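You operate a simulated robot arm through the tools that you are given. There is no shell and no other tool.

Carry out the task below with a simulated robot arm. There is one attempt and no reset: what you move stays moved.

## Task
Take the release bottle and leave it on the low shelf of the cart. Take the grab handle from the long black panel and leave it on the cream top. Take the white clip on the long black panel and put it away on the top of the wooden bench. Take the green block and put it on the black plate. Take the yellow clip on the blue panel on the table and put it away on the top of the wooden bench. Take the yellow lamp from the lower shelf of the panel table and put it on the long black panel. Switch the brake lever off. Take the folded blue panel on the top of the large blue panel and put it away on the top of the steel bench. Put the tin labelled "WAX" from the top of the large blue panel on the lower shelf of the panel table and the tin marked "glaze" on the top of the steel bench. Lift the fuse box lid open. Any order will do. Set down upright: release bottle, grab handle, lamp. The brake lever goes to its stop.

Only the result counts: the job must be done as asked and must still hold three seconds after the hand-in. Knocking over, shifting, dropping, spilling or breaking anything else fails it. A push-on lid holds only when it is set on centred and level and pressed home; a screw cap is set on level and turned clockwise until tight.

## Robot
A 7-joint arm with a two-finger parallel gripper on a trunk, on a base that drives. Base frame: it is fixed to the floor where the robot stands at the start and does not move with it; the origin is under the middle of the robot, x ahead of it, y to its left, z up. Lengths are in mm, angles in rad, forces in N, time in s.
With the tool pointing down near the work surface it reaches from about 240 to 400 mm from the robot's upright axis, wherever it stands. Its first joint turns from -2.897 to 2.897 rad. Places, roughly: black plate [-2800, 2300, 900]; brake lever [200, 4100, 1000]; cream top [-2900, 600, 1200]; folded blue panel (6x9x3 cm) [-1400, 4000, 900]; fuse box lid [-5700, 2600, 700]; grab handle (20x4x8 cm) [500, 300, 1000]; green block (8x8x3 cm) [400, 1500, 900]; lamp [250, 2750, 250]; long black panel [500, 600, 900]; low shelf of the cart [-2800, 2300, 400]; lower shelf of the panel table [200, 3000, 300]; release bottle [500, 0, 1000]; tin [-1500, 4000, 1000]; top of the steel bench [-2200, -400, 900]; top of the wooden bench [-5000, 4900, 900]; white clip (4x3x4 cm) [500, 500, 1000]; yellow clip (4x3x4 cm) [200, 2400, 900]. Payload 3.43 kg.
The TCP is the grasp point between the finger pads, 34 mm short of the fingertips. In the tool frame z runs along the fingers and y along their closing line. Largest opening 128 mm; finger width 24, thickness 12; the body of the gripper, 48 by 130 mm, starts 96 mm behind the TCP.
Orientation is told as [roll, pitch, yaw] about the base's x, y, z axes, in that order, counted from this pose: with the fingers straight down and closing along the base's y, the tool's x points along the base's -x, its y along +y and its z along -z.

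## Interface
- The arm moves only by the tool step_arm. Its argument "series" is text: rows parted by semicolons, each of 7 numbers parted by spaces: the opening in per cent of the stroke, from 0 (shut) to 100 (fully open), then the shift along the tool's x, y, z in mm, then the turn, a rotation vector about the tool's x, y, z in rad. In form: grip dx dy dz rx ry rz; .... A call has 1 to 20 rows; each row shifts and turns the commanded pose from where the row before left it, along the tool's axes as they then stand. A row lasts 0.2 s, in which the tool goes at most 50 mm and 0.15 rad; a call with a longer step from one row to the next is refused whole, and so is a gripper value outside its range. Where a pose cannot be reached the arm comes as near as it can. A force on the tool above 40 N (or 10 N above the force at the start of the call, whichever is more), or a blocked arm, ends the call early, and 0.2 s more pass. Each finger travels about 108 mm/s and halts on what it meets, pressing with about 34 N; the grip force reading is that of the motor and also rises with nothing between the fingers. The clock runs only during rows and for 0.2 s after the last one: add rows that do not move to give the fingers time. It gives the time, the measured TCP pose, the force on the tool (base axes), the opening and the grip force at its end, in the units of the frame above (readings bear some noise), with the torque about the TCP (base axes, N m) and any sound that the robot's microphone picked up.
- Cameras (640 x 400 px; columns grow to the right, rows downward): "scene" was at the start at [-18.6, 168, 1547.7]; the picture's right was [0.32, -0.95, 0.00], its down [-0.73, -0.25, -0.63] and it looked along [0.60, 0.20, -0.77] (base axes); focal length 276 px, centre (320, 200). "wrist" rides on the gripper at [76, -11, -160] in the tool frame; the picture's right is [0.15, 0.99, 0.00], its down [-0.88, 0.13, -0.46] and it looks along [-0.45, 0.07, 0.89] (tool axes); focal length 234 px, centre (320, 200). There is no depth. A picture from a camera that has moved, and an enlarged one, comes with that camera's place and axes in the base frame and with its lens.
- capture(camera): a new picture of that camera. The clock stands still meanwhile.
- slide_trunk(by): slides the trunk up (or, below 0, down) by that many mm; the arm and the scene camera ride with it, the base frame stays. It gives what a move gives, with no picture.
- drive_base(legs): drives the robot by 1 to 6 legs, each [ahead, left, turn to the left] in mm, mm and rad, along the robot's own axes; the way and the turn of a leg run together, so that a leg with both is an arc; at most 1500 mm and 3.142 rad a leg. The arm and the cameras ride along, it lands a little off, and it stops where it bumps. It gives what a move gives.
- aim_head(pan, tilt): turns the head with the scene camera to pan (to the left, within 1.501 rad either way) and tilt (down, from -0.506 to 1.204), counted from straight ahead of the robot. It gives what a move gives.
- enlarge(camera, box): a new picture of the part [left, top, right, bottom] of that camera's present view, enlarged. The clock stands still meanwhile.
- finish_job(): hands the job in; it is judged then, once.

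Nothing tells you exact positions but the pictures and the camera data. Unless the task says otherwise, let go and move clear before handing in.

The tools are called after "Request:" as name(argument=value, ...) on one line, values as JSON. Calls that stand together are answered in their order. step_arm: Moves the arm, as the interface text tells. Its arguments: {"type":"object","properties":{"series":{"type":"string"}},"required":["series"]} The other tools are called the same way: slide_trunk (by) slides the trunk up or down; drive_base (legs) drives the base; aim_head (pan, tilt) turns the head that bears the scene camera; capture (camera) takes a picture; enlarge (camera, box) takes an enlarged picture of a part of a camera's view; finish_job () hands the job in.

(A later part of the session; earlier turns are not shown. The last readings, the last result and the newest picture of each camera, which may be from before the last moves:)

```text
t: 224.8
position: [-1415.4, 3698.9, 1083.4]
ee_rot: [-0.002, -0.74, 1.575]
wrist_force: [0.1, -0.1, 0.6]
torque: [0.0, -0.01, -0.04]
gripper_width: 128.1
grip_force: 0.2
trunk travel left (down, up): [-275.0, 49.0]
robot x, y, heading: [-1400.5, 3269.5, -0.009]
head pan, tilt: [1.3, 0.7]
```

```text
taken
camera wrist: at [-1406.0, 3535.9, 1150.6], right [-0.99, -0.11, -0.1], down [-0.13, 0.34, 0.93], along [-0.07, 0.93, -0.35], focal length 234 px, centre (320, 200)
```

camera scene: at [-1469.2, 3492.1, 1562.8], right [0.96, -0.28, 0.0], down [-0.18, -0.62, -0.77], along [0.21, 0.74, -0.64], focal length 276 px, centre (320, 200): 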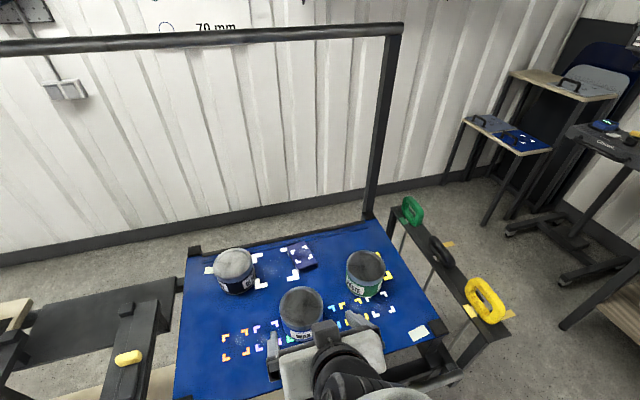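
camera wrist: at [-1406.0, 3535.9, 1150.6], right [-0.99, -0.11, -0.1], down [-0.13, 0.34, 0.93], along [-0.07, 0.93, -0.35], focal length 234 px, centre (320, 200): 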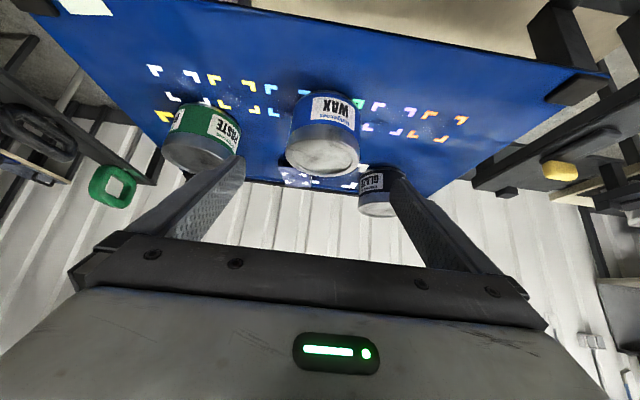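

WAX tin: centre (−1423, 3841), top z≈962, about 106 mm wide. The approach line is nearly the tool axis; advancing partway.

Request:
step_arm(series="100 0 7.6 28 0 0 0;100 0 0 28 0 0 0;100 0 0 28 0 0 0;100 0 0 28 0 0 0;100 0 0 0 0 0 0")

Request:
capture(camera="wrist")

Request:
enlarge(camera="scene", box=[170, 220, 450, 400])

```text
t: 226.1
position: [-1421.8, 3775.1, 1001.6]
ee_rot: [-0.002, -0.741, 1.574]
wrist_force: [0.0, 0.2, 1.4]
torque: [-0.01, -0.03, 0.01]
gripper_width: 127.8
grip_force: 0.2
trunk travel left (down, up): [-275.0, 49.0]
robot x, y, heading: [-1400.1, 3270.9, -0.007]
head pan, tilt: [1.3, 0.7]
```

```text
taken
camera wrist: at [-1411.9, 3612.8, 1068.0], right [-0.99, -0.11, -0.1], down [-0.13, 0.34, 0.93], along [-0.07, 0.93, -0.35], focal length 234 px, centre (320, 200)
```

wrist: 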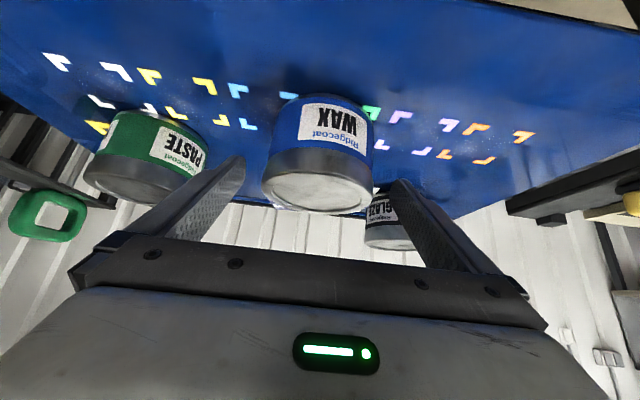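

```text
2.22 times, centred on (310, 310) of scene
camera zoom: at [-1469.2, 3492.3, 1562.7], right [0.96, -0.28, 0.0], down [-0.18, -0.62, -0.76], along [0.21, 0.74, -0.64], focal length 614 px, centre (342, -44)
```

zoom: 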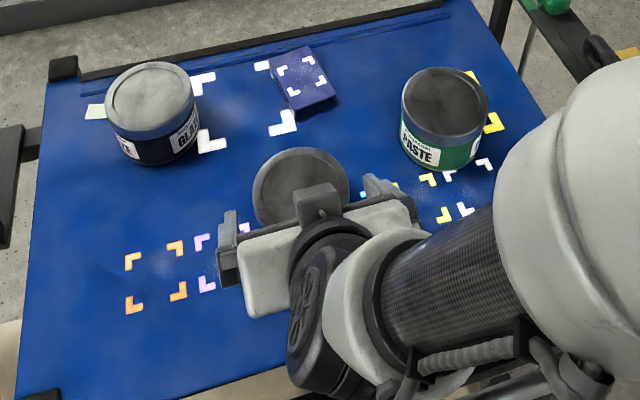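

Request:
step_arm(series="100 0 4 23 0 0 0;100 0 0 23 0 0 0;100 0 0 23 0 0 0;100 0 0 22 0 0 0;100 0 0 0 0 0 0")

Request:
capture(camera="wrist")

```text
t: 226.9
position: [-1426.7, 3820.1, 952.4]
ee_rot: [0.0, -0.741, 1.579]
wrist_force: [2.3, -14.0, 14.9]
torque: [-0.24, 0.96, 0.97]
gripper_width: 126.7
grip_force: 0.0
trunk travel left (down, up): [-275.0, 49.0]
robot x, y, heading: [-1401.7, 3266.9, -0.008]
head pan, tilt: [1.3, 0.7]
stopped in row 4: the force on the tool passed its limit at 58 N (the readings are from after the stop); the commanded pose is now the measured one
```

```text
taken
camera wrist: at [-1416.5, 3656.8, 1019.5], right [-0.99, -0.11, -0.1], down [-0.13, 0.34, 0.93], along [-0.07, 0.93, -0.35], focal length 234 px, centre (320, 200)
```

wrist: 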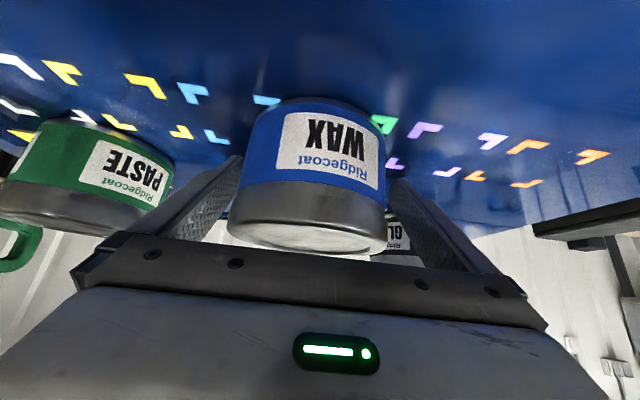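

The right finger touched the tin's rim. Backing off slightly and re-measuring.

Request:
step_arm(series="100 0 0 -20 0 0 0;100 0 0 -20 0 0 0;100 0 0 0 0 0 0")

Request:
capture(camera="wrist")

Request:
enlarge(camera="scene", box=[230, 270, 390, 370])

```text
t: 227.7
position: [-1426.9, 3794.7, 979.6]
ee_rot: [-0.002, -0.741, 1.577]
wrist_force: [-0.1, 0.3, 0.4]
torque: [-0.01, 0.0, 0.0]
gripper_width: 128.2
grip_force: 0.2
trunk travel left (down, up): [-275.0, 49.0]
robot x, y, heading: [-1405.0, 3266.5, -0.006]
head pan, tilt: [1.3, 0.7]
```

```text
taken
camera wrist: at [-1417.1, 3631.1, 1045.6], right [-0.99, -0.11, -0.1], down [-0.13, 0.34, 0.93], along [-0.07, 0.93, -0.35], focal length 234 px, centre (320, 200)
```

wrist: 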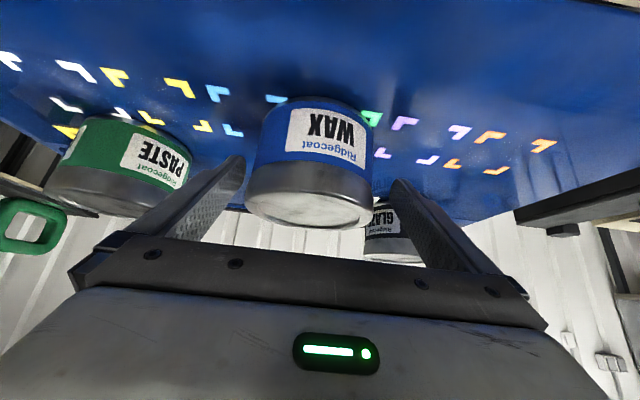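

```text
4.00 times, centred on (310, 320) of scene
camera zoom: at [-1469.2, 3492.2, 1562.7], right [0.96, -0.28, 0.0], down [-0.18, -0.62, -0.77], along [0.21, 0.74, -0.64], focal length 1105 px, centre (360, -280)
```

zoom: 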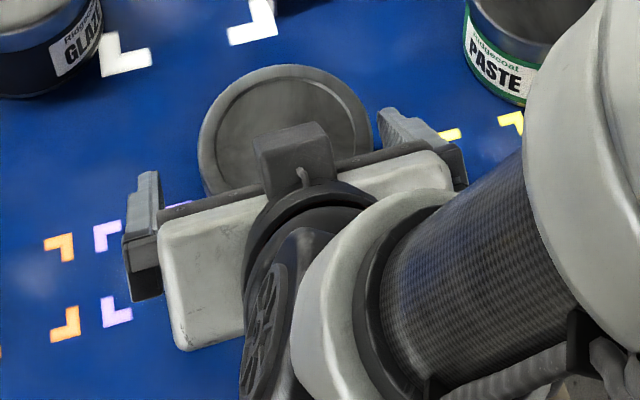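

Both views now put the tin's centre near x = −1420, so I need to shift 6 mm toward +x and advance slowly.

Request:
step_arm(series="100 0 -6.5 0 0 0 0;100 0 0 10 0 0 0;100 0 0 10 0 0 0;100 0 0 8 0 0 0;100 0 0 0 0 0 0")

Request:
capture(camera="wrist")

Request:
enlarge(camera="scene", box=[230, 270, 390, 370])

```text
t: 228.9
position: [-1418.8, 3814.8, 959.6]
ee_rot: [-0.001, -0.741, 1.574]
wrist_force: [-0.6, -0.2, 0.0]
torque: [0.02, -0.02, 0.0]
gripper_width: 128.1
grip_force: 0.1
trunk travel left (down, up): [-275.0, 49.0]
robot x, y, heading: [-1403.0, 3270.0, -0.006]
head pan, tilt: [1.3, 0.7]
```

```text
taken
camera wrist: at [-1409.7, 3651.0, 1026.1], right [-0.99, -0.11, -0.1], down [-0.13, 0.34, 0.93], along [-0.07, 0.93, -0.35], focal length 234 px, centre (320, 200)
```

wrist: 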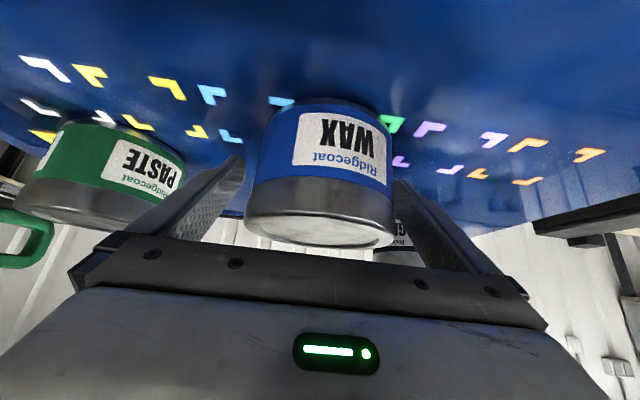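

```text
4.00 times, centred on (310, 320) of scene
camera zoom: at [-1469.2, 3492.2, 1562.7], right [0.96, -0.28, 0.0], down [-0.18, -0.62, -0.76], along [0.21, 0.74, -0.64], focal length 1105 px, centre (360, -280)
```

zoom: 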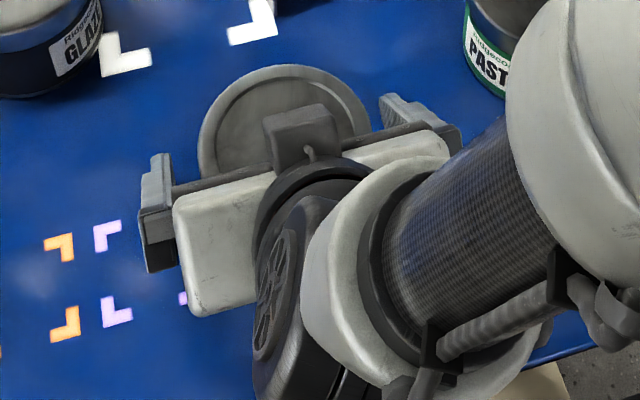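

Wrist and scene views agree it is nearly centred now. Advancing the rest slowly.

Request:
step_arm(series="100 0 -1 8 0 0 0;100 0 0 8 0 0 0;100 0 0 8 0 0 0;100 0 0 0 0 0 0")

Request:
capture(camera="wrist")

```text
t: 229.5
position: [-1420.2, 3820.0, 953.1]
ee_rot: [0.001, -0.746, 1.579]
wrist_force: [3.9, -22.4, 28.4]
torque: [-0.37, 1.13, 0.89]
gripper_width: 125.5
grip_force: 0.0
trunk travel left (down, up): [-275.0, 49.0]
robot x, y, heading: [-1406.1, 3266.1, -0.01]
head pan, tilt: [1.3, 0.7]
stopped in row 3: the force on the tool passed its limit at 53 N (the readings are from after the stop); the commanded pose is now the measured one
```

```text
taken
camera wrist: at [-1408.6, 3656.4, 1019.0], right [-0.99, -0.11, -0.1], down [-0.13, 0.34, 0.93], along [-0.07, 0.93, -0.35], focal length 234 px, centre (320, 200)
```

wrist: 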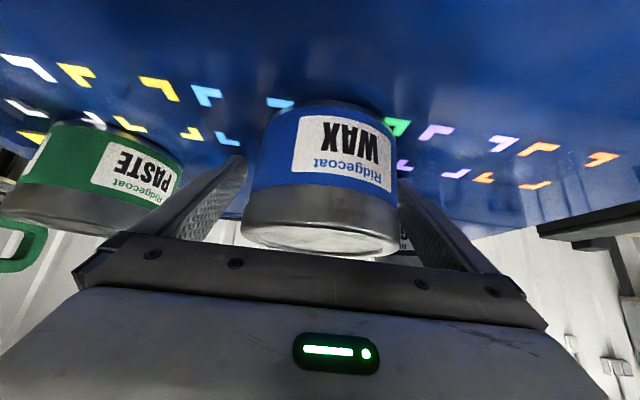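

Contact at the same height twice suggests the fingertips are touching the blue panel itself, not the rim. I'm already around the tin's centre, so I'll raise 6 mm and close.

Request:
step_arm(series="100 -4 0 -4.4 0 0 0;100 0 0 0 0 0 0")

Request:
step_arm(series="95 -3 0 3 0 0 0;90 0 0 0 0 0 0;80 0 0 0 0 0 0;70 0 0 0 0 0 0;60 0 0 0 0 0 0;60 0 0 0 0 0 0")

Request:
capture(camera="wrist")

```text
t: 230.1
position: [-1419.3, 3823.7, 954.7]
ee_rot: [-0.002, -0.741, 1.578]
wrist_force: [1.5, 0.2, -1.0]
torque: [-0.01, 0.03, 0.02]
gripper_width: 127.9
grip_force: 0.1
trunk travel left (down, up): [-275.0, 49.0]
robot x, y, heading: [-1401.0, 3265.6, -0.013]
head pan, tilt: [1.3, 0.7]
```

```text
t: 231.5
position: [-1419.1, 3827.1, 953.8]
ee_rot: [-0.003, -0.74, 1.579]
wrist_force: [-1.4, 0.9, 1.3]
torque: [-0.01, -0.09, -0.06]
gripper_width: 95.8
grip_force: 34.6
trunk travel left (down, up): [-275.0, 49.0]
robot x, y, heading: [-1400.7, 3268.4, -0.01]
head pan, tilt: [1.3, 0.7]
```

```text
taken
camera wrist: at [-1409.2, 3663.0, 1021.5], right [-0.99, -0.11, -0.1], down [-0.13, 0.34, 0.93], along [-0.07, 0.93, -0.35], focal length 234 px, centre (320, 200)
```

wrist: 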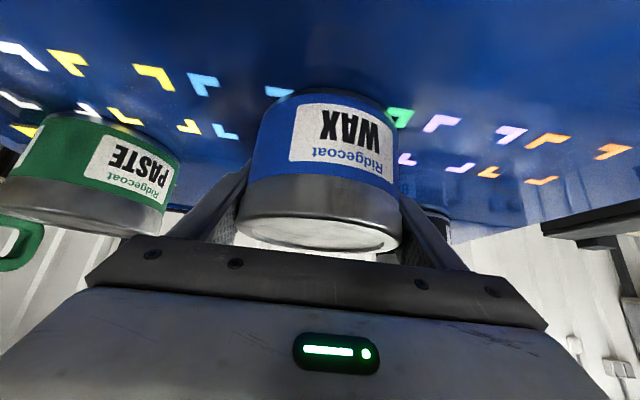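

Gripped at 96 mm. Lifting straight up.

Request:
step_arm(series="60 -6.8 0 -7.4 0 0 0;60 -16.9 0 -18.4 0 0 0;60 -16.9 0 -18.4 0 0 0;60 -16.9 0 -18.4 0 0 0;60 -16.9 0 -18.4 0 0 0;60 0 0 0 0 0 0")

Request:
capture(camera="wrist")

Request:
enlarge(camera="scene", box=[170, 220, 450, 400])

```text
t: 233.1
position: [-1396.7, 3808.4, 1003.7]
ee_rot: [0.009, -0.623, 1.53]
wrist_force: [0.6, 0.1, -2.6]
torque: [0.04, -0.01, -0.01]
gripper_width: 96.1
grip_force: 34.1
trunk travel left (down, up): [-275.0, 49.0]
robot x, y, heading: [-1402.2, 3263.6, -0.008]
head pan, tilt: [1.3, 0.7]
stopped in row 6: the arm was blocked; the commanded pose is now the measured one
```

```text
taken
camera wrist: at [-1391.6, 3653.2, 1088.8], right [-0.99, -0.08, -0.08], down [-0.11, 0.45, 0.88], along [-0.04, 0.89, -0.46], focal length 234 px, centre (320, 200)
```

wrist: 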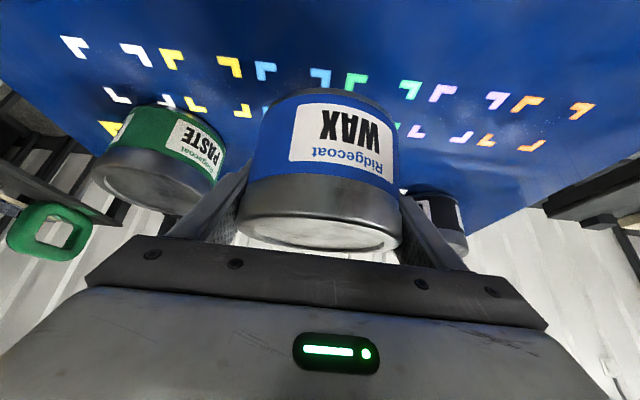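

```text
2.22 times, centred on (310, 310) of scene
camera zoom: at [-1479.0, 3491.7, 1557.8], right [0.99, -0.16, 0.0], down [-0.11, -0.68, -0.72], along [0.11, 0.72, -0.69], focal length 614 px, centre (342, -44)
```

zoom: 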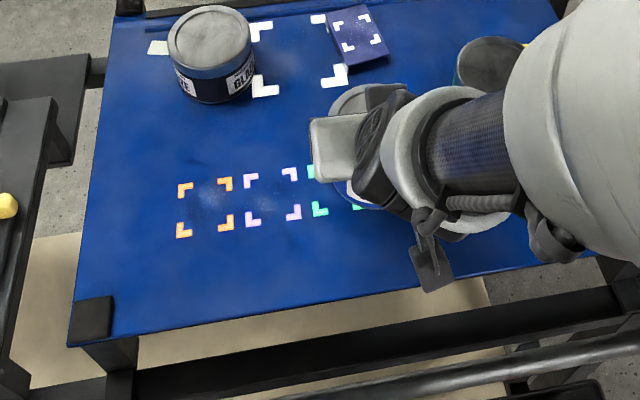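

Lifted, but the arm came against the head unit. I'll raise with the trunk, back away south, then free the arm.

Request:
slide_trunk(by=45)

Request:
drive_base(legs=[[0, -500, 0]])

Request:
aim_head(pan=0.9, tilt=0.7)

Request:
capture(camera="scene")

Request:
capture(camera="wrist")

```text
t: 234.0
position: [-1396.9, 3810.8, 1028.7]
ee_rot: [0.009, -0.614, 1.53]
wrist_force: [1.0, 0.6, -3.2]
torque: [0.06, -0.01, -0.02]
gripper_width: 95.7
grip_force: 33.7
trunk travel left (down, up): [-320.0, 4.0]
robot x, y, heading: [-1402.6, 3264.4, -0.006]
head pan, tilt: [1.3, 0.7]
```

```text
t: 236.0
position: [-1391.4, 3809.2, 1024.6]
ee_rot: [0.008, -0.604, 1.519]
wrist_force: [0.6, -0.4, -4.0]
torque: [0.1, 0.0, -0.03]
gripper_width: 95.5
grip_force: 33.9
trunk travel left (down, up): [-320.0, 4.0]
robot x, y, heading: [-1404.5, 3254.2, -0.013]
head pan, tilt: [1.3, 0.7]
stopped in leg 1: the robot was blocked; the commanded pose is now the measured one
```

```text
t: 236.8
position: [-1392.1, 3810.3, 1023.6]
ee_rot: [0.005, -0.602, 1.522]
wrist_force: [0.3, -0.3, -3.0]
torque: [0.07, -0.01, 0.0]
gripper_width: 96.0
grip_force: 33.7
trunk travel left (down, up): [-320.0, 4.0]
robot x, y, heading: [-1403.3, 3253.4, -0.009]
head pan, tilt: [0.901, 0.7]
```

```text
taken
camera scene: at [-1476.6, 3507.3, 1587.8], right [0.98, -0.19, 0.0], down [-0.13, -0.66, -0.74], along [0.14, 0.73, -0.67], focal length 276 px, centre (320, 200)
```

scene: 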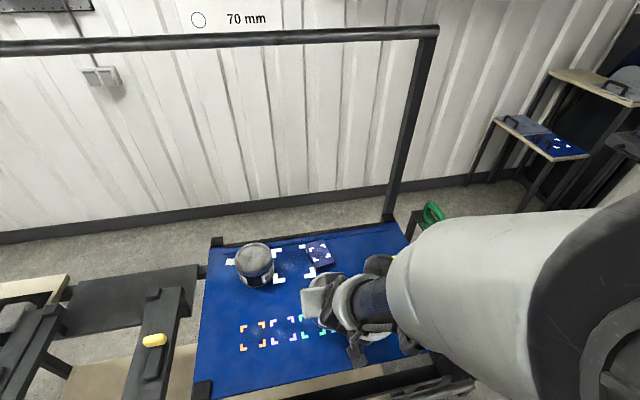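

```text
taken
camera wrist: at [-1389.2, 3657.8, 1111.4], right [-0.99, -0.08, -0.08], down [-0.1, 0.47, 0.87], along [-0.03, 0.88, -0.48], focal length 234 px, centre (320, 200)
```

wrist: 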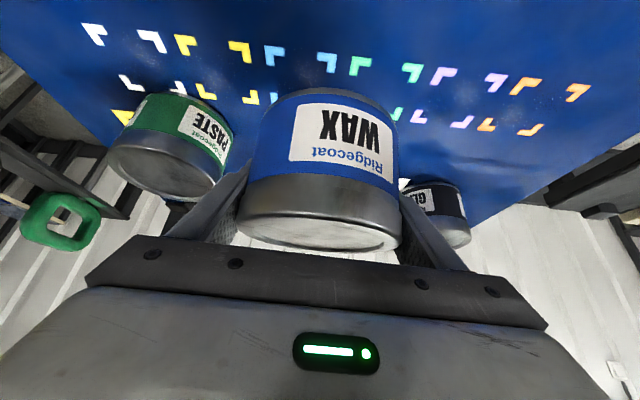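

The head unit and the arm are pressing on each other. Turning the head fully left to free the arm.

Request:
aim_head(pan=1.5, tilt=0.5)

Request:
step_arm(series="60 0 0 0 0 0 0;60 0 0 0 0 0 0")

Request:
capture(camera="scene")

```text
t: 237.8
position: [-1395.5, 3811.5, 1022.6]
ee_rot: [0.008, -0.599, 1.527]
wrist_force: [-0.6, -0.5, -2.6]
torque: [0.12, 0.03, -0.02]
gripper_width: 95.9
grip_force: 34.2
trunk travel left (down, up): [-320.0, 4.0]
robot x, y, heading: [-1402.2, 3254.1, -0.014]
head pan, tilt: [1.499, 0.499]
```

```text
t: 238.6
position: [-1393.5, 3810.0, 1022.9]
ee_rot: [0.007, -0.602, 1.523]
wrist_force: [-0.1, 0.6, -3.2]
torque: [0.06, -0.02, 0.06]
gripper_width: 95.7
grip_force: 33.6
trunk travel left (down, up): [-320.0, 4.0]
robot x, y, heading: [-1402.7, 3255.3, -0.014]
head pan, tilt: [1.499, 0.499]
stopped in row 2: the arm was blocked; the commanded pose is now the measured one
```

```text
taken
camera scene: at [-1485.4, 3513.0, 1606.6], right [1.0, -0.08, 0.0], down [-0.04, -0.49, -0.87], along [0.07, 0.87, -0.49], focal length 276 px, centre (320, 200)
```

scene: 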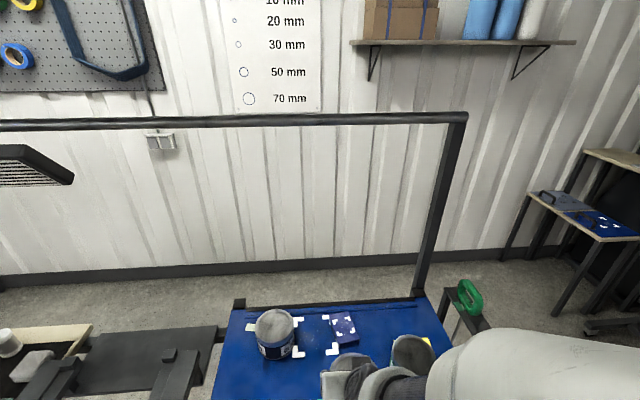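

Head is free, but the arm still presses on the mast side. I'll pull the tool back and toward the robot's front to free it.

Request:
step_arm(series="60 12 -12 -8 0 0 0;60 12 -12 -8 0 0 0;60 12 -12 -8 0 0 0")

```text
t: 239.6
position: [-1361.7, 3765.3, 1021.3]
ee_rot: [0.007, -0.602, 1.527]
wrist_force: [-0.2, -0.2, -2.5]
torque: [0.07, 0.01, 0.0]
gripper_width: 95.7
grip_force: 33.9
trunk travel left (down, up): [-320.0, 4.0]
robot x, y, heading: [-1405.5, 3255.9, -0.009]
head pan, tilt: [1.499, 0.499]
stopped in row 3: the arm was blocked; the commanded pose is now the measured one
```

Request:
step_arm(series="60 12 -12 -8 0 0 0;60 12 -12 -8 0 0 0;60 12 -12 -8 0 0 0")

Request:
step_arm(series="60 12 -16 -8 0 0 0;60 12 -16 -8 0 0 0;60 12 -16 -8 0 0 0")

```text
t: 240.6
position: [-1326.0, 3720.2, 1020.0]
ee_rot: [0.009, -0.602, 1.526]
wrist_force: [-0.7, -0.4, -3.2]
torque: [0.07, 0.0, 0.02]
gripper_width: 96.0
grip_force: 33.9
trunk travel left (down, up): [-320.0, 4.0]
robot x, y, heading: [-1401.7, 3256.9, -0.011]
head pan, tilt: [1.499, 0.499]
stopped in row 3: the arm was blocked; the commanded pose is now the measured one
```

```text
t: 241.4
position: [-1277.1, 3675.7, 1019.2]
ee_rot: [0.008, -0.606, 1.528]
wrist_force: [-0.1, -0.1, -2.9]
torque: [0.1, 0.01, 0.01]
gripper_width: 95.6
grip_force: 33.6
trunk travel left (down, up): [-320.0, 4.0]
robot x, y, heading: [-1405.2, 3253.7, -0.006]
head pan, tilt: [1.499, 0.499]
```

Free again. Moving south, turning so my left faces the panel table, and restoring the tool pitch.

Request:
drive_base(legs=[[0, -400, 0], [0, 0, -1.565]])

Request:
step_arm(series="60 0 0 0 0 -0.07 0;60 0 0 0 0 -0.068 0;60 0 0 0 0 0 0")

Request:
aim_head(pan=1.4, tilt=0.4)

Request:
capture(camera="scene")

Request:
capture(camera="wrist")

```text
t: 243.2
position: [-1277.4, 3669.6, 1019.4]
ee_rot: [0.008, -0.603, 1.526]
wrist_force: [-0.9, 0.2, -3.3]
torque: [0.04, 0.0, -0.03]
gripper_width: 96.1
grip_force: 33.7
trunk travel left (down, up): [-320.0, 4.0]
robot x, y, heading: [-1402.1, 3249.3, -0.011]
head pan, tilt: [1.499, 0.499]
stopped in leg 1: the robot was blocked; the commanded pose is now the measured one
```

```text
t: 244.2
position: [-1273.6, 3682.3, 1017.1]
ee_rot: [0.011, -0.74, 1.526]
wrist_force: [0.0, -0.3, -2.7]
torque: [0.06, 0.03, 0.0]
gripper_width: 96.0
grip_force: 34.2
out of reach, approached as far as the arm can: row 1, 2
trunk travel left (down, up): [-320.0, 4.0]
robot x, y, heading: [-1403.6, 3249.5, -0.014]
head pan, tilt: [1.499, 0.499]
stopped in row 3: the arm was blocked; the commanded pose is now the measured one
```

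```text
t: 244.9
position: [-1271.5, 3682.8, 1018.1]
ee_rot: [0.01, -0.735, 1.523]
wrist_force: [-0.1, 0.4, -2.8]
torque: [0.08, -0.01, 0.03]
gripper_width: 95.9
grip_force: 34.4
trunk travel left (down, up): [-320.0, 4.0]
robot x, y, heading: [-1404.2, 3248.1, -0.014]
head pan, tilt: [1.4, 0.4]
```

```text
taken
camera scene: at [-1476.4, 3509.1, 1615.8], right [0.98, -0.18, 0.0], down [-0.07, -0.4, -0.91], along [0.17, 0.9, -0.41], focal length 276 px, centre (320, 200)
```

scene: 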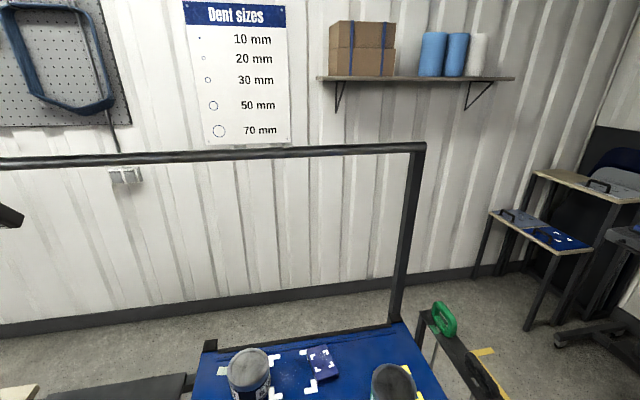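

```text
taken
camera wrist: at [-1269.0, 3519.2, 1083.7], right [-0.99, -0.07, -0.09], down [-0.11, 0.35, 0.93], along [-0.03, 0.93, -0.35], focal length 234 px, centre (320, 200)
```

wrist: 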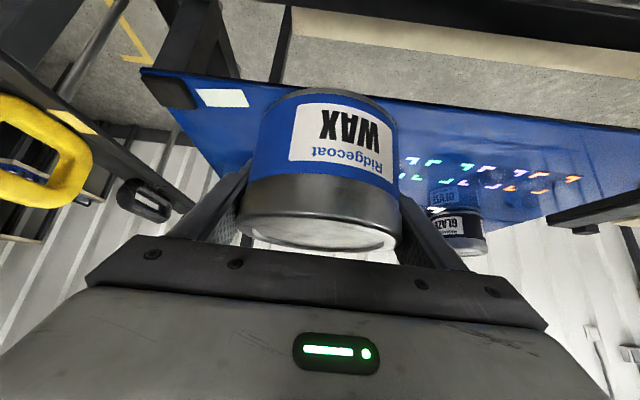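

Still some blockage when driving. I'll look at the arm and base surroundings from the head at a safe pan.

Request:
aim_head(pan=1.2, tilt=0.9)

Request:
capture(camera="scene")

Request:
aim_head(pan=1.45, tilt=1.1)

Request:
capture(camera="scene")

```text
t: 245.8
position: [-1273.1, 3683.3, 1016.1]
ee_rot: [0.01, -0.738, 1.524]
wrist_force: [0.4, 0.6, -3.5]
torque: [0.08, 0.01, -0.03]
gripper_width: 96.1
grip_force: 34.0
trunk travel left (down, up): [-320.0, 4.0]
robot x, y, heading: [-1401.7, 3246.0, -0.006]
head pan, tilt: [1.201, 0.901]
```

```text
taken
camera scene: at [-1465.1, 3487.9, 1573.3], right [0.93, -0.37, 0.01], down [-0.29, -0.74, -0.61], along [0.23, 0.56, -0.79], focal length 276 px, centre (320, 200)
```

scene: 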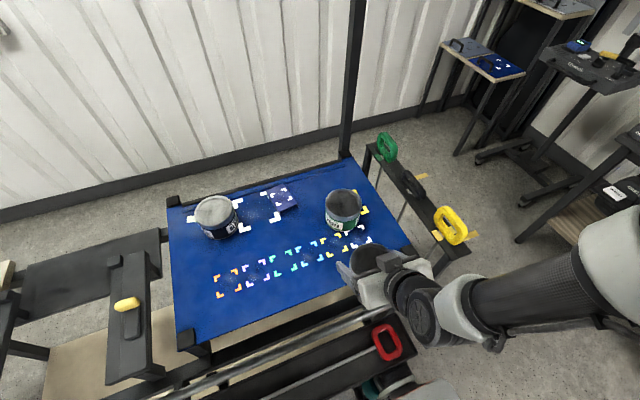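

```text
t: 246.6
position: [-1272.3, 3684.2, 1016.5]
ee_rot: [0.008, -0.737, 1.525]
wrist_force: [-0.4, 0.6, -3.3]
torque: [0.06, 0.0, -0.02]
gripper_width: 95.8
grip_force: 33.7
trunk travel left (down, up): [-320.0, 4.0]
robot x, y, heading: [-1403.6, 3247.7, -0.009]
head pan, tilt: [1.45, 1.1]
```

```text
taken
camera scene: at [-1484.8, 3480.2, 1559.6], right [0.99, -0.13, 0.0], down [-0.12, -0.89, -0.44], along [0.06, 0.43, -0.9], focal length 276 px, centre (320, 200)
```

scene: 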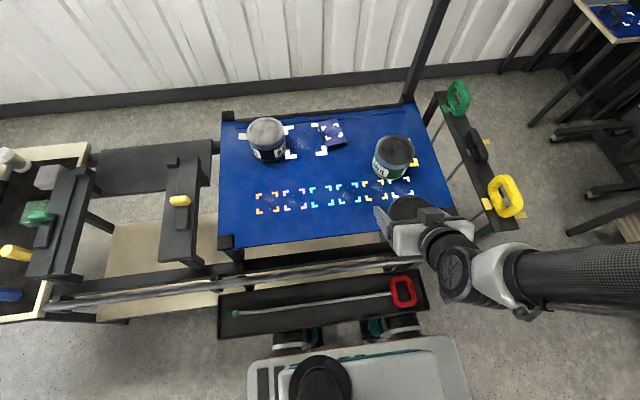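

Request:
slide_trunk(by=-45)

Request:
step_arm(series="60 10 -15 -8 0 0 0;60 10 -15 -8 0 0 0;60 0 0 0 0 0 0")

Request:
capture(camera="scene")

```text
t: 247.5
position: [-1272.2, 3669.0, 994.5]
ee_rot: [0.011, -0.758, 1.524]
wrist_force: [-0.2, 0.9, -3.4]
torque: [0.05, 0.0, 0.04]
gripper_width: 95.8
grip_force: 33.8
trunk travel left (down, up): [-275.0, 49.0]
robot x, y, heading: [-1400.8, 3247.1, -0.013]
head pan, tilt: [1.45, 1.1]
```

```text
t: 248.3
position: [-1239.0, 3651.9, 991.7]
ee_rot: [0.012, -0.754, 1.522]
wrist_force: [0.4, 0.2, -3.1]
torque: [0.07, -0.01, -0.01]
gripper_width: 96.2
grip_force: 34.3
out of reach, approached as far as the arm can: row 1, 2
trunk travel left (down, up): [-275.0, 49.0]
robot x, y, heading: [-1403.5, 3248.5, -0.008]
head pan, tilt: [1.45, 1.1]
```

```text
taken
camera scene: at [-1484.7, 3455.4, 1532.8], right [0.99, -0.13, 0.0], down [-0.12, -0.88, -0.45], along [0.06, 0.45, -0.89], focal length 276 px, centre (320, 200)
```

scene: 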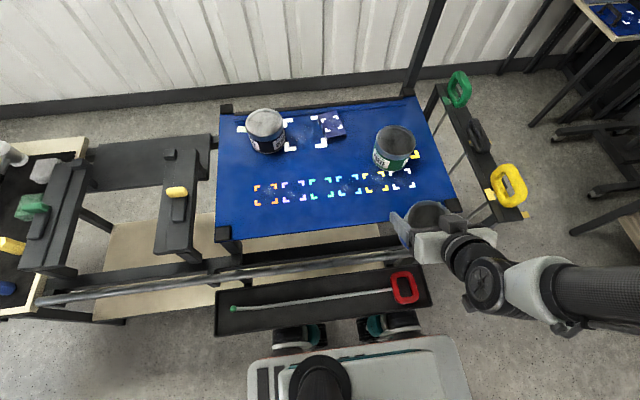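

Lowering the trunk seems to have relieved something. Trying to drive away again in small steps.

Request:
drive_base(legs=[[0, -60, 0]])

Request:
capture(camera="scene")

```text
t: 249.5
position: [-1240.8, 3593.7, 992.1]
ee_rot: [0.013, -0.755, 1.525]
wrist_force: [0.1, 0.2, -3.5]
torque: [0.12, 0.02, -0.01]
gripper_width: 95.9
grip_force: 33.9
trunk travel left (down, up): [-275.0, 49.0]
robot x, y, heading: [-1405.3, 3185.6, -0.013]
head pan, tilt: [1.45, 1.1]
```

```text
taken
camera scene: at [-1485.7, 3396.0, 1532.8], right [0.99, -0.13, 0.0], down [-0.12, -0.88, -0.45], along [0.06, 0.45, -0.89], focal length 276 px, centre (320, 200)
```

scene: 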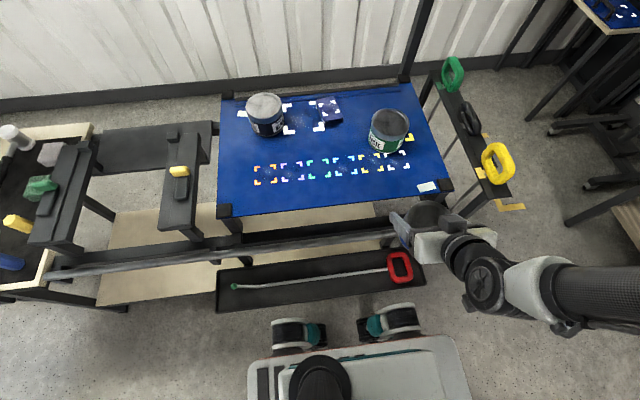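

Driving works again. Moving on: south, turn, toward the panel table.

Request:
drive_base(legs=[[0, -300, 0], [0, 0, -1.56], [0, 700, 0]])

Request:
aim_head(pan=1.4, tilt=0.5)

Request:
capture(camera="scene")

```text
t: 263.5
position: [-320.0, 2727.1, 990.7]
ee_rot: [0.012, -0.757, -0.037]
wrist_force: [0.0, 0.7, -3.2]
torque: [0.01, -0.12, 0.01]
gripper_width: 95.7
grip_force: 33.6
trunk travel left (down, up): [-275.0, 49.0]
robot x, y, heading: [-726.8, 2885.2, -1.571]
head pan, tilt: [1.45, 1.1]
```

```text
t: 264.5
position: [-319.3, 2725.4, 991.7]
ee_rot: [0.011, -0.755, -0.037]
wrist_force: [0.0, 0.3, -2.8]
torque: [-0.01, -0.06, -0.04]
gripper_width: 96.1
grip_force: 34.4
trunk travel left (down, up): [-275.0, 49.0]
robot x, y, heading: [-726.8, 2884.8, -1.569]
head pan, tilt: [1.4, 0.499]
```

```text
taken
camera scene: at [-497.0, 2964.1, 1580.4], right [-0.17, -0.99, 0.0], down [-0.47, 0.08, -0.88], along [0.86, -0.15, -0.48], focal length 276 px, centre (320, 200)
```

scene: 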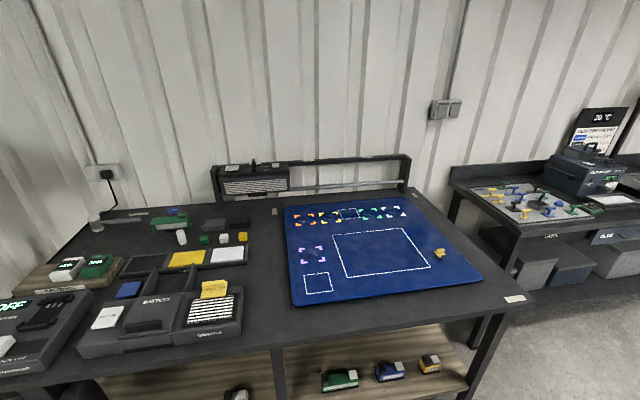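

I see the panel table with lamps on its lower shelf. Looking down at the shelf in detail.

Request:
aim_head(pan=1.4, tilt=0.95)

Request:
capture(camera="scene")

Request:
enlarge(camera="scene", box=[200, 150, 520, 330])

```text
t: 265.4
position: [-319.6, 2725.7, 992.1]
ee_rot: [0.012, -0.755, -0.036]
wrist_force: [0.0, 0.5, -3.6]
torque: [0.0, -0.08, -0.02]
gripper_width: 95.9
grip_force: 34.4
trunk travel left (down, up): [-275.0, 49.0]
robot x, y, heading: [-729.4, 2888.5, -1.576]
head pan, tilt: [1.4, 0.949]
```

```text
taken
camera scene: at [-515.0, 2967.1, 1543.0], right [-0.17, -0.99, 0.0], down [-0.8, 0.14, -0.58], along [0.57, -0.1, -0.81], focal length 276 px, centre (320, 200)
```

scene: 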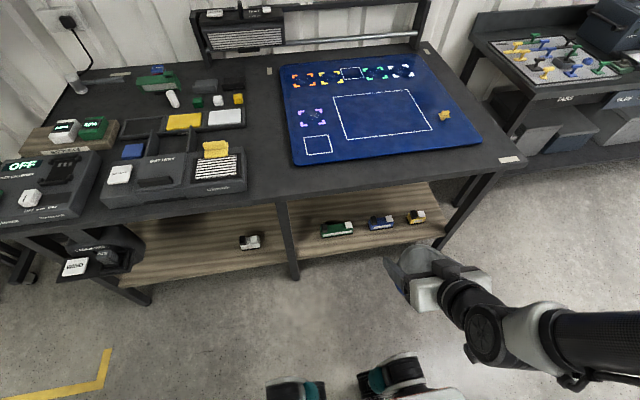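

```text
2.00 times, centred on (360, 240) of scene
camera zoom: at [-515.0, 2967.1, 1543.0], right [-0.17, -0.99, 0.0], down [-0.8, 0.14, -0.58], along [0.57, -0.1, -0.81], focal length 552 px, centre (240, 120)
```

zoom: 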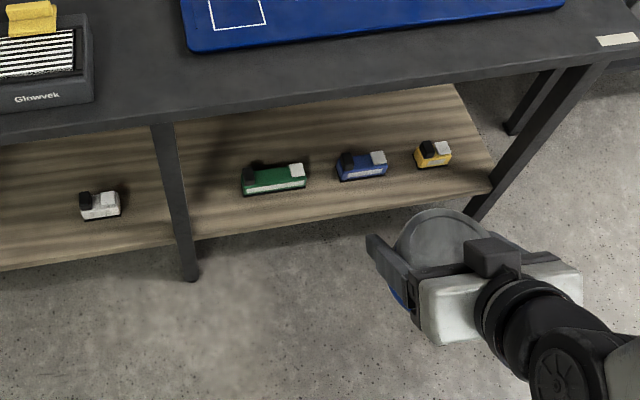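

Four lamps on the shelf: white, green, blue, yellow (right end, ≈(160, 2325)). There is free wood left of the white lamp, around y≈3420, for the WAX tin. Lowering the trunk and arm out here first.

Request:
slide_trunk(by=-275)

Request:
step_arm(series="60 -14.6 0 13.7 0 0 0;60 -14.6 0 13.7 0 0 0;60 -14.6 0 13.7 0 0 0;60 17.2 0 18.2 0 0 0;60 17.2 0 18.2 0 0 0;60 17.2 0 18.2 0 0 0;60 17.2 0 18.2 0 0 0;60 17.2 0 18.2 0 0 0;60 17.2 0 18.2 0 0 0;60 17.2 0 18.2 0 0 0;60 17.2 0 18.2 0 0 0;60 17.2 0 18.2 0 0 0;60 17.2 0 18.2 0 0 0;60 17.2 0 18.2 0 0 0;60 17.2 0 18.2 0 0 0;60 0 0 0 0 0 0")

Request:
drive_base(legs=[[-695, 0, 0]])

Request:
capture(camera="scene")

Request:
capture(camera="wrist")

```text
t: 268.2
position: [-320.4, 2726.6, 716.5]
ee_rot: [0.012, -0.757, -0.037]
wrist_force: [0.4, -0.5, -2.6]
torque: [-0.04, -0.08, -0.01]
gripper_width: 95.9
grip_force: 34.2
trunk travel left (down, up): [0.0, 324.0]
robot x, y, heading: [-725.8, 2885.1, -1.574]
head pan, tilt: [1.4, 0.949]
```

```text
t: 271.6
position: [-260.7, 2727.6, 416.9]
ee_rot: [0.013, -0.755, -0.036]
wrist_force: [-0.2, 0.6, -3.4]
torque: [-0.05, -0.07, -0.02]
gripper_width: 95.9
grip_force: 33.8
trunk travel left (down, up): [0.0, 324.0]
robot x, y, heading: [-728.0, 2885.4, -1.57]
head pan, tilt: [1.4, 0.949]
```

```text
t: 275.5
position: [-262.5, 3441.3, 416.6]
ee_rot: [0.012, -0.756, -0.032]
wrist_force: [1.2, -0.3, -2.2]
torque: [-0.02, -0.09, 0.0]
gripper_width: 96.1
grip_force: 34.4
trunk travel left (down, up): [0.0, 324.0]
robot x, y, heading: [-728.6, 3597.6, -1.567]
head pan, tilt: [1.4, 0.949]
```

```text
taken
camera scene: at [-517.2, 3679.9, 1267.9], right [-0.17, -0.99, 0.0], down [-0.8, 0.13, -0.58], along [0.57, -0.1, -0.81], focal length 276 px, centre (320, 200)
```

scene: 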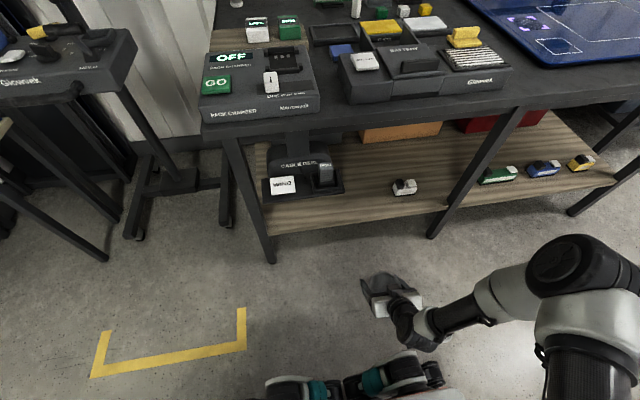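

```text
taken
camera wrist: at [-429.8, 3433.4, 481.1], right [-0.08, 0.99, -0.09], down [0.33, 0.11, 0.94], along [0.94, 0.05, -0.34], focal length 234 px, centre (320, 200)
```

wrist: 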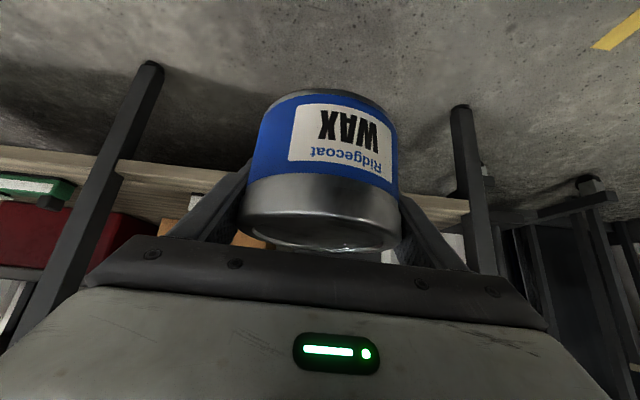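

The spot between the cable-reel tray and the white lamp (y≈3340) is free. Positioning and driving in.

Request:
drive_base(legs=[[100, 0, -0.003], [0, 250, 0]])

Request:
capture(camera="scene")

Request:
capture(camera="wrist")

```text
t: 279.2
position: [-17.1, 3341.1, 418.1]
ee_rot: [0.013, -0.755, -0.036]
wrist_force: [0.0, 0.1, -3.1]
torque: [0.0, -0.07, -0.03]
gripper_width: 95.9
grip_force: 34.0
trunk travel left (down, up): [0.0, 324.0]
robot x, y, heading: [-482.4, 3496.1, -1.569]
head pan, tilt: [1.4, 0.949]
```

```text
taken
camera scene: at [-269.4, 3579.9, 1267.9], right [-0.17, -0.99, 0.0], down [-0.8, 0.14, -0.58], along [0.57, -0.1, -0.81], focal length 276 px, centre (320, 200)
```

scene: 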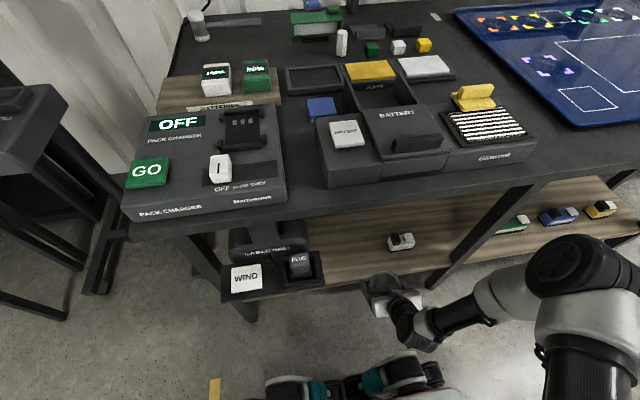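

```text
taken
camera wrist: at [-183.4, 3332.9, 481.1], right [-0.08, 0.99, -0.09], down [0.33, 0.11, 0.94], along [0.94, 0.04, -0.34], focal length 234 px, centre (320, 200)
```

wrist: 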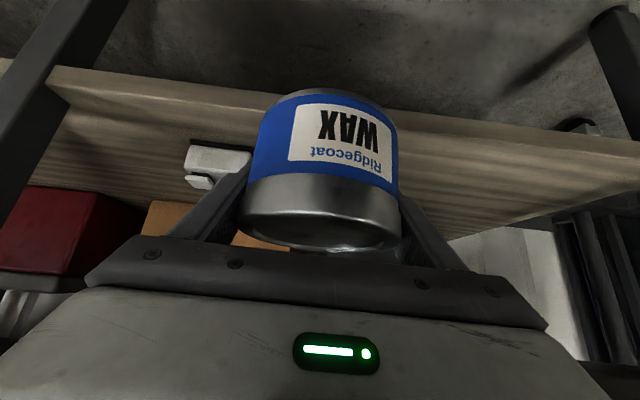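

Request:
drive_base(legs=[[0, 132, 0]])

Request:
step_arm(series="60 10.3 0 10.9 0 0 0;60 10.3 0 10.9 0 0 0;60 10.3 0 10.9 0 0 0;60 10.3 0 10.9 0 0 0;60 0 0 0 0 0 0")

Request:
capture(camera="wrist")

Request:
capture(camera="scene")

```text
t: 281.1
position: [107.5, 3337.5, 417.3]
ee_rot: [0.012, -0.756, -0.042]
wrist_force: [0.6, 0.6, -3.2]
torque: [-0.02, -0.07, -0.02]
gripper_width: 95.9
grip_force: 34.5
trunk travel left (down, up): [0.0, 324.0]
robot x, y, heading: [-358.1, 3500.3, -1.574]
head pan, tilt: [1.4, 0.949]
```

```text
t: 282.3
position: [107.6, 3338.0, 357.1]
ee_rot: [0.012, -0.757, -0.042]
wrist_force: [1.1, 0.1, -2.9]
torque: [0.0, -0.07, 0.03]
gripper_width: 95.4
grip_force: 33.8
trunk travel left (down, up): [0.0, 324.0]
robot x, y, heading: [-357.8, 3494.7, -1.576]
head pan, tilt: [1.4, 0.949]
```

```text
taken
camera wrist: at [-59.9, 3331.1, 421.9], right [-0.07, 0.99, -0.09], down [0.33, 0.11, 0.94], along [0.94, 0.04, -0.34], focal length 234 px, centre (320, 200)
```

wrist: 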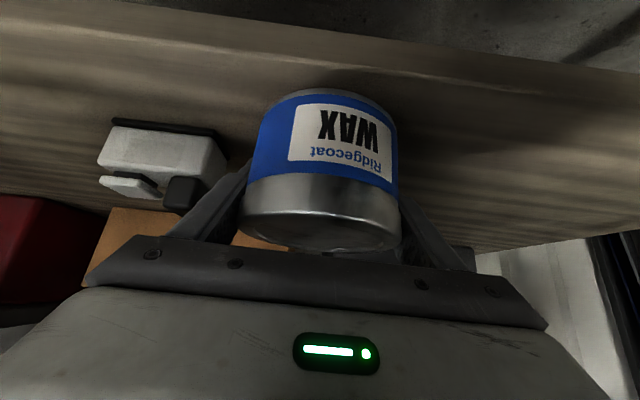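

```text
taken
camera scene: at [-144.5, 3578.7, 1267.9], right [-0.18, -0.98, 0.0], down [-0.8, 0.14, -0.58], along [0.57, -0.1, -0.81], focal length 276 px, centre (320, 200)
```

scene: 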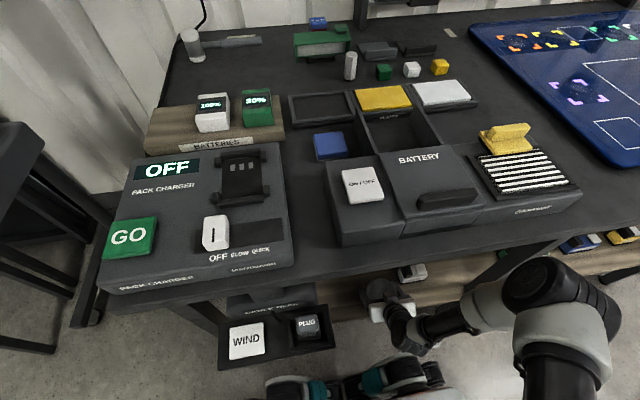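

Request:
step_arm(series="60 2.05 0 2.2 0 0 0;60 2.05 0 2.2 0 0 0;60 2.05 0 2.2 0 0 0;60 2.05 0 2.2 0 0 0;60 0 0 0 0 0 0")

Request:
step_arm(series="60 1.4 0 1.5 0 0 0;60 1.4 0 1.5 0 0 0;60 0 0 0 0 0 0")

```text
t: 283.5
position: [107.6, 3338.0, 344.8]
ee_rot: [0.013, -0.755, -0.04]
wrist_force: [-0.8, -0.1, -3.1]
torque: [0.0, -0.06, 0.0]
gripper_width: 95.9
grip_force: 33.6
trunk travel left (down, up): [0.0, 324.0]
robot x, y, heading: [-355.8, 3498.6, -1.577]
head pan, tilt: [1.4, 0.949]
```

```text
t: 284.3
position: [108.9, 3337.8, 341.6]
ee_rot: [0.012, -0.757, -0.042]
wrist_force: [-0.1, 0.4, -2.9]
torque: [-0.03, -0.06, 0.01]
gripper_width: 95.7
grip_force: 34.4
trunk travel left (down, up): [0.0, 324.0]
robot x, y, heading: [-356.1, 3501.2, -1.578]
head pan, tilt: [1.4, 0.949]
```

Request:
step_arm(series="60 1.4 0 1.5 0 0 0;60 1.4 0 1.5 0 0 0;60 0 0 0 0 0 0")

Request:
step_arm(series="60 1.4 0 1.5 0 0 0;60 1.4 0 1.5 0 0 0;60 0 0 0 0 0 0")

Request:
enlarge(camera="wrist", box=[200, 50, 440, 200])

```text
t: 285.1
position: [107.6, 3338.1, 337.3]
ee_rot: [0.013, -0.758, -0.042]
wrist_force: [-0.7, -0.5, -3.2]
torque: [-0.01, -0.06, 0.01]
gripper_width: 95.8
grip_force: 34.0
trunk travel left (down, up): [0.0, 324.0]
robot x, y, heading: [-355.1, 3498.3, -1.577]
head pan, tilt: [1.4, 0.949]
```

```text
t: 285.9
position: [108.6, 3338.7, 335.4]
ee_rot: [0.01, -0.761, -0.04]
wrist_force: [-5.3, 2.5, 28.8]
torque: [-0.19, 0.81, -0.05]
gripper_width: 95.9
grip_force: 34.2
trunk travel left (down, up): [0.0, 324.0]
robot x, y, heading: [-358.4, 3498.3, -1.576]
head pan, tilt: [1.4, 0.949]
```

```text
2.67 times, centred on (320, 125) of wrist
camera zoom: at [-58.4, 3332.3, 398.6], right [-0.07, 0.99, -0.09], down [0.33, 0.11, 0.94], along [0.94, 0.04, -0.33], focal length 624 px, centre (320, 400)
```

zoom: 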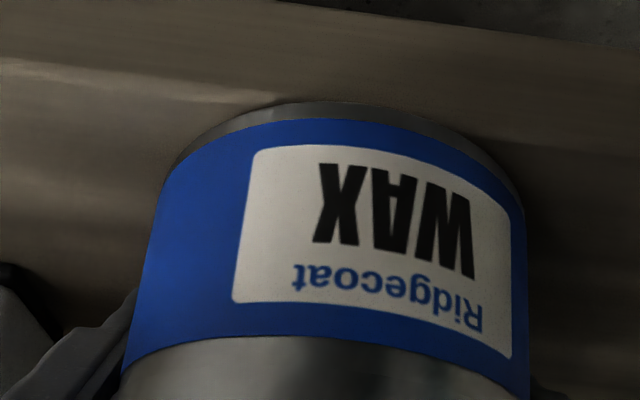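

Contact with the shelf. Relieving and releasing.

Request:
step_arm(series="60 -1.4 0 -1.5 0 0 0;78 0 0 0 0 0 0;86 0 0 0 0 0 0;86 0 0 0 0 0 0")

Request:
step_arm(series="86 0 0 -15 0 0 0;86 0 0 -25 0 0 0;86 0 0 -25 0 0 0;86 0 0 -25 0 0 0;86 0 0 -25 0 0 0;86 0 0 -25 0 0 0;86 0 0 0 0 0 0")

Request:
capture(camera="wrist")

```text
t: 286.9
position: [108.6, 3338.2, 333.4]
ee_rot: [0.011, -0.756, -0.043]
wrist_force: [1.0, -0.2, 0.3]
torque: [0.0, 0.0, 0.02]
gripper_width: 110.3
grip_force: 0.0
trunk travel left (down, up): [0.0, 324.0]
robot x, y, heading: [-354.4, 3500.8, -1.581]
head pan, tilt: [1.4, 0.949]
```

```text
t: 287.4
position: [103.7, 3336.7, 356.8]
ee_rot: [0.005, -0.781, -0.04]
wrist_force: [3.1, 0.3, -0.2]
torque: [0.02, 0.01, 0.09]
gripper_width: 110.3
grip_force: 0.0
trunk travel left (down, up): [0.0, 324.0]
robot x, y, heading: [-358.1, 3495.6, -1.574]
head pan, tilt: [1.4, 0.949]
stopped in row 2: the force on the tool passed its limit at 68 N (the readings are from after the stop); the commanded pose is now the measured one
```

```text
taken
camera wrist: at [-65.2, 3330.7, 415.9], right [-0.07, 0.99, -0.1], down [0.31, 0.12, 0.94], along [0.95, 0.03, -0.31], focal length 234 px, centre (320, 200)
```

wrist: 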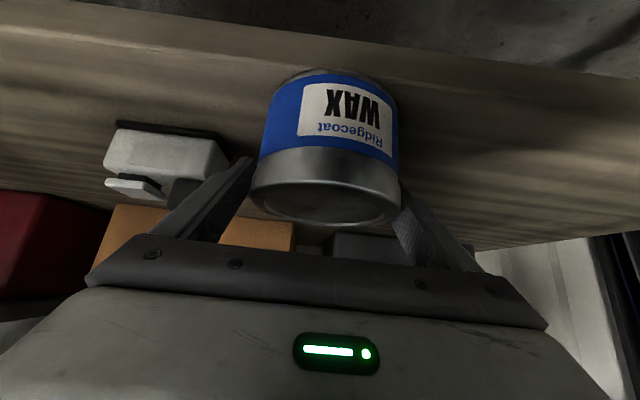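

Tin is standing. Something resisted the straight retreat, so I'll go up first in small steps.

Request:
step_arm(series="86 -7 0 -7.1 0 0 0;86 -7 0 -7.1 0 0 0;86 -7 0 -7.1 0 0 0;86 0 0 0 0 0 0")

Request:
capture(camera="wrist")

Request:
enlarge(camera="scene", box=[320, 220, 640, 400])

```text
t: 288.4
position: [103.2, 3336.9, 385.8]
ee_rot: [0.005, -0.781, -0.038]
wrist_force: [15.5, 0.1, -7.3]
torque: [-0.05, -0.56, -0.15]
gripper_width: 110.2
grip_force: 0.1
trunk travel left (down, up): [0.0, 324.0]
robot x, y, heading: [-358.7, 3497.4, -1.576]
head pan, tilt: [1.4, 0.949]
```

```text
taken
camera wrist: at [-65.4, 3330.6, 445.6], right [-0.07, 0.99, -0.1], down [0.31, 0.12, 0.94], along [0.95, 0.03, -0.31], focal length 234 px, centre (320, 200)
```

wrist: 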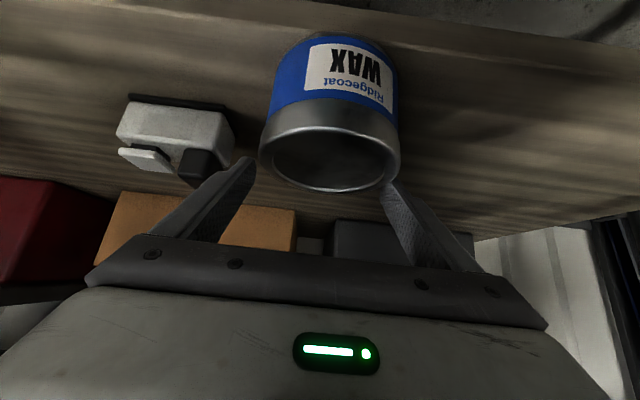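

```text
2.00 times, centred on (480, 310) of scene
camera zoom: at [-144.2, 3578.6, 1267.8], right [-0.18, -0.98, 0.0], down [-0.8, 0.14, -0.58], along [0.57, -0.1, -0.81], focal length 552 px, centre (0, -20)
```

zoom: 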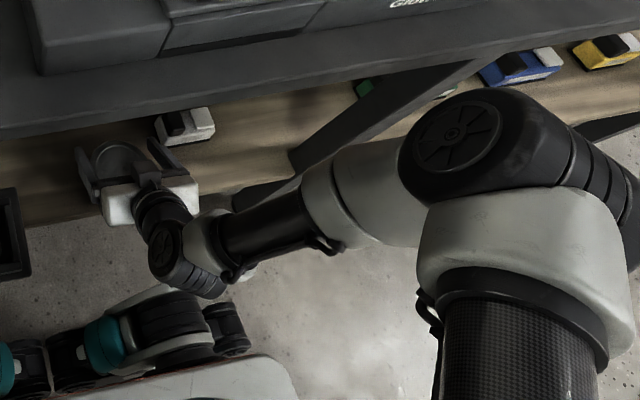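

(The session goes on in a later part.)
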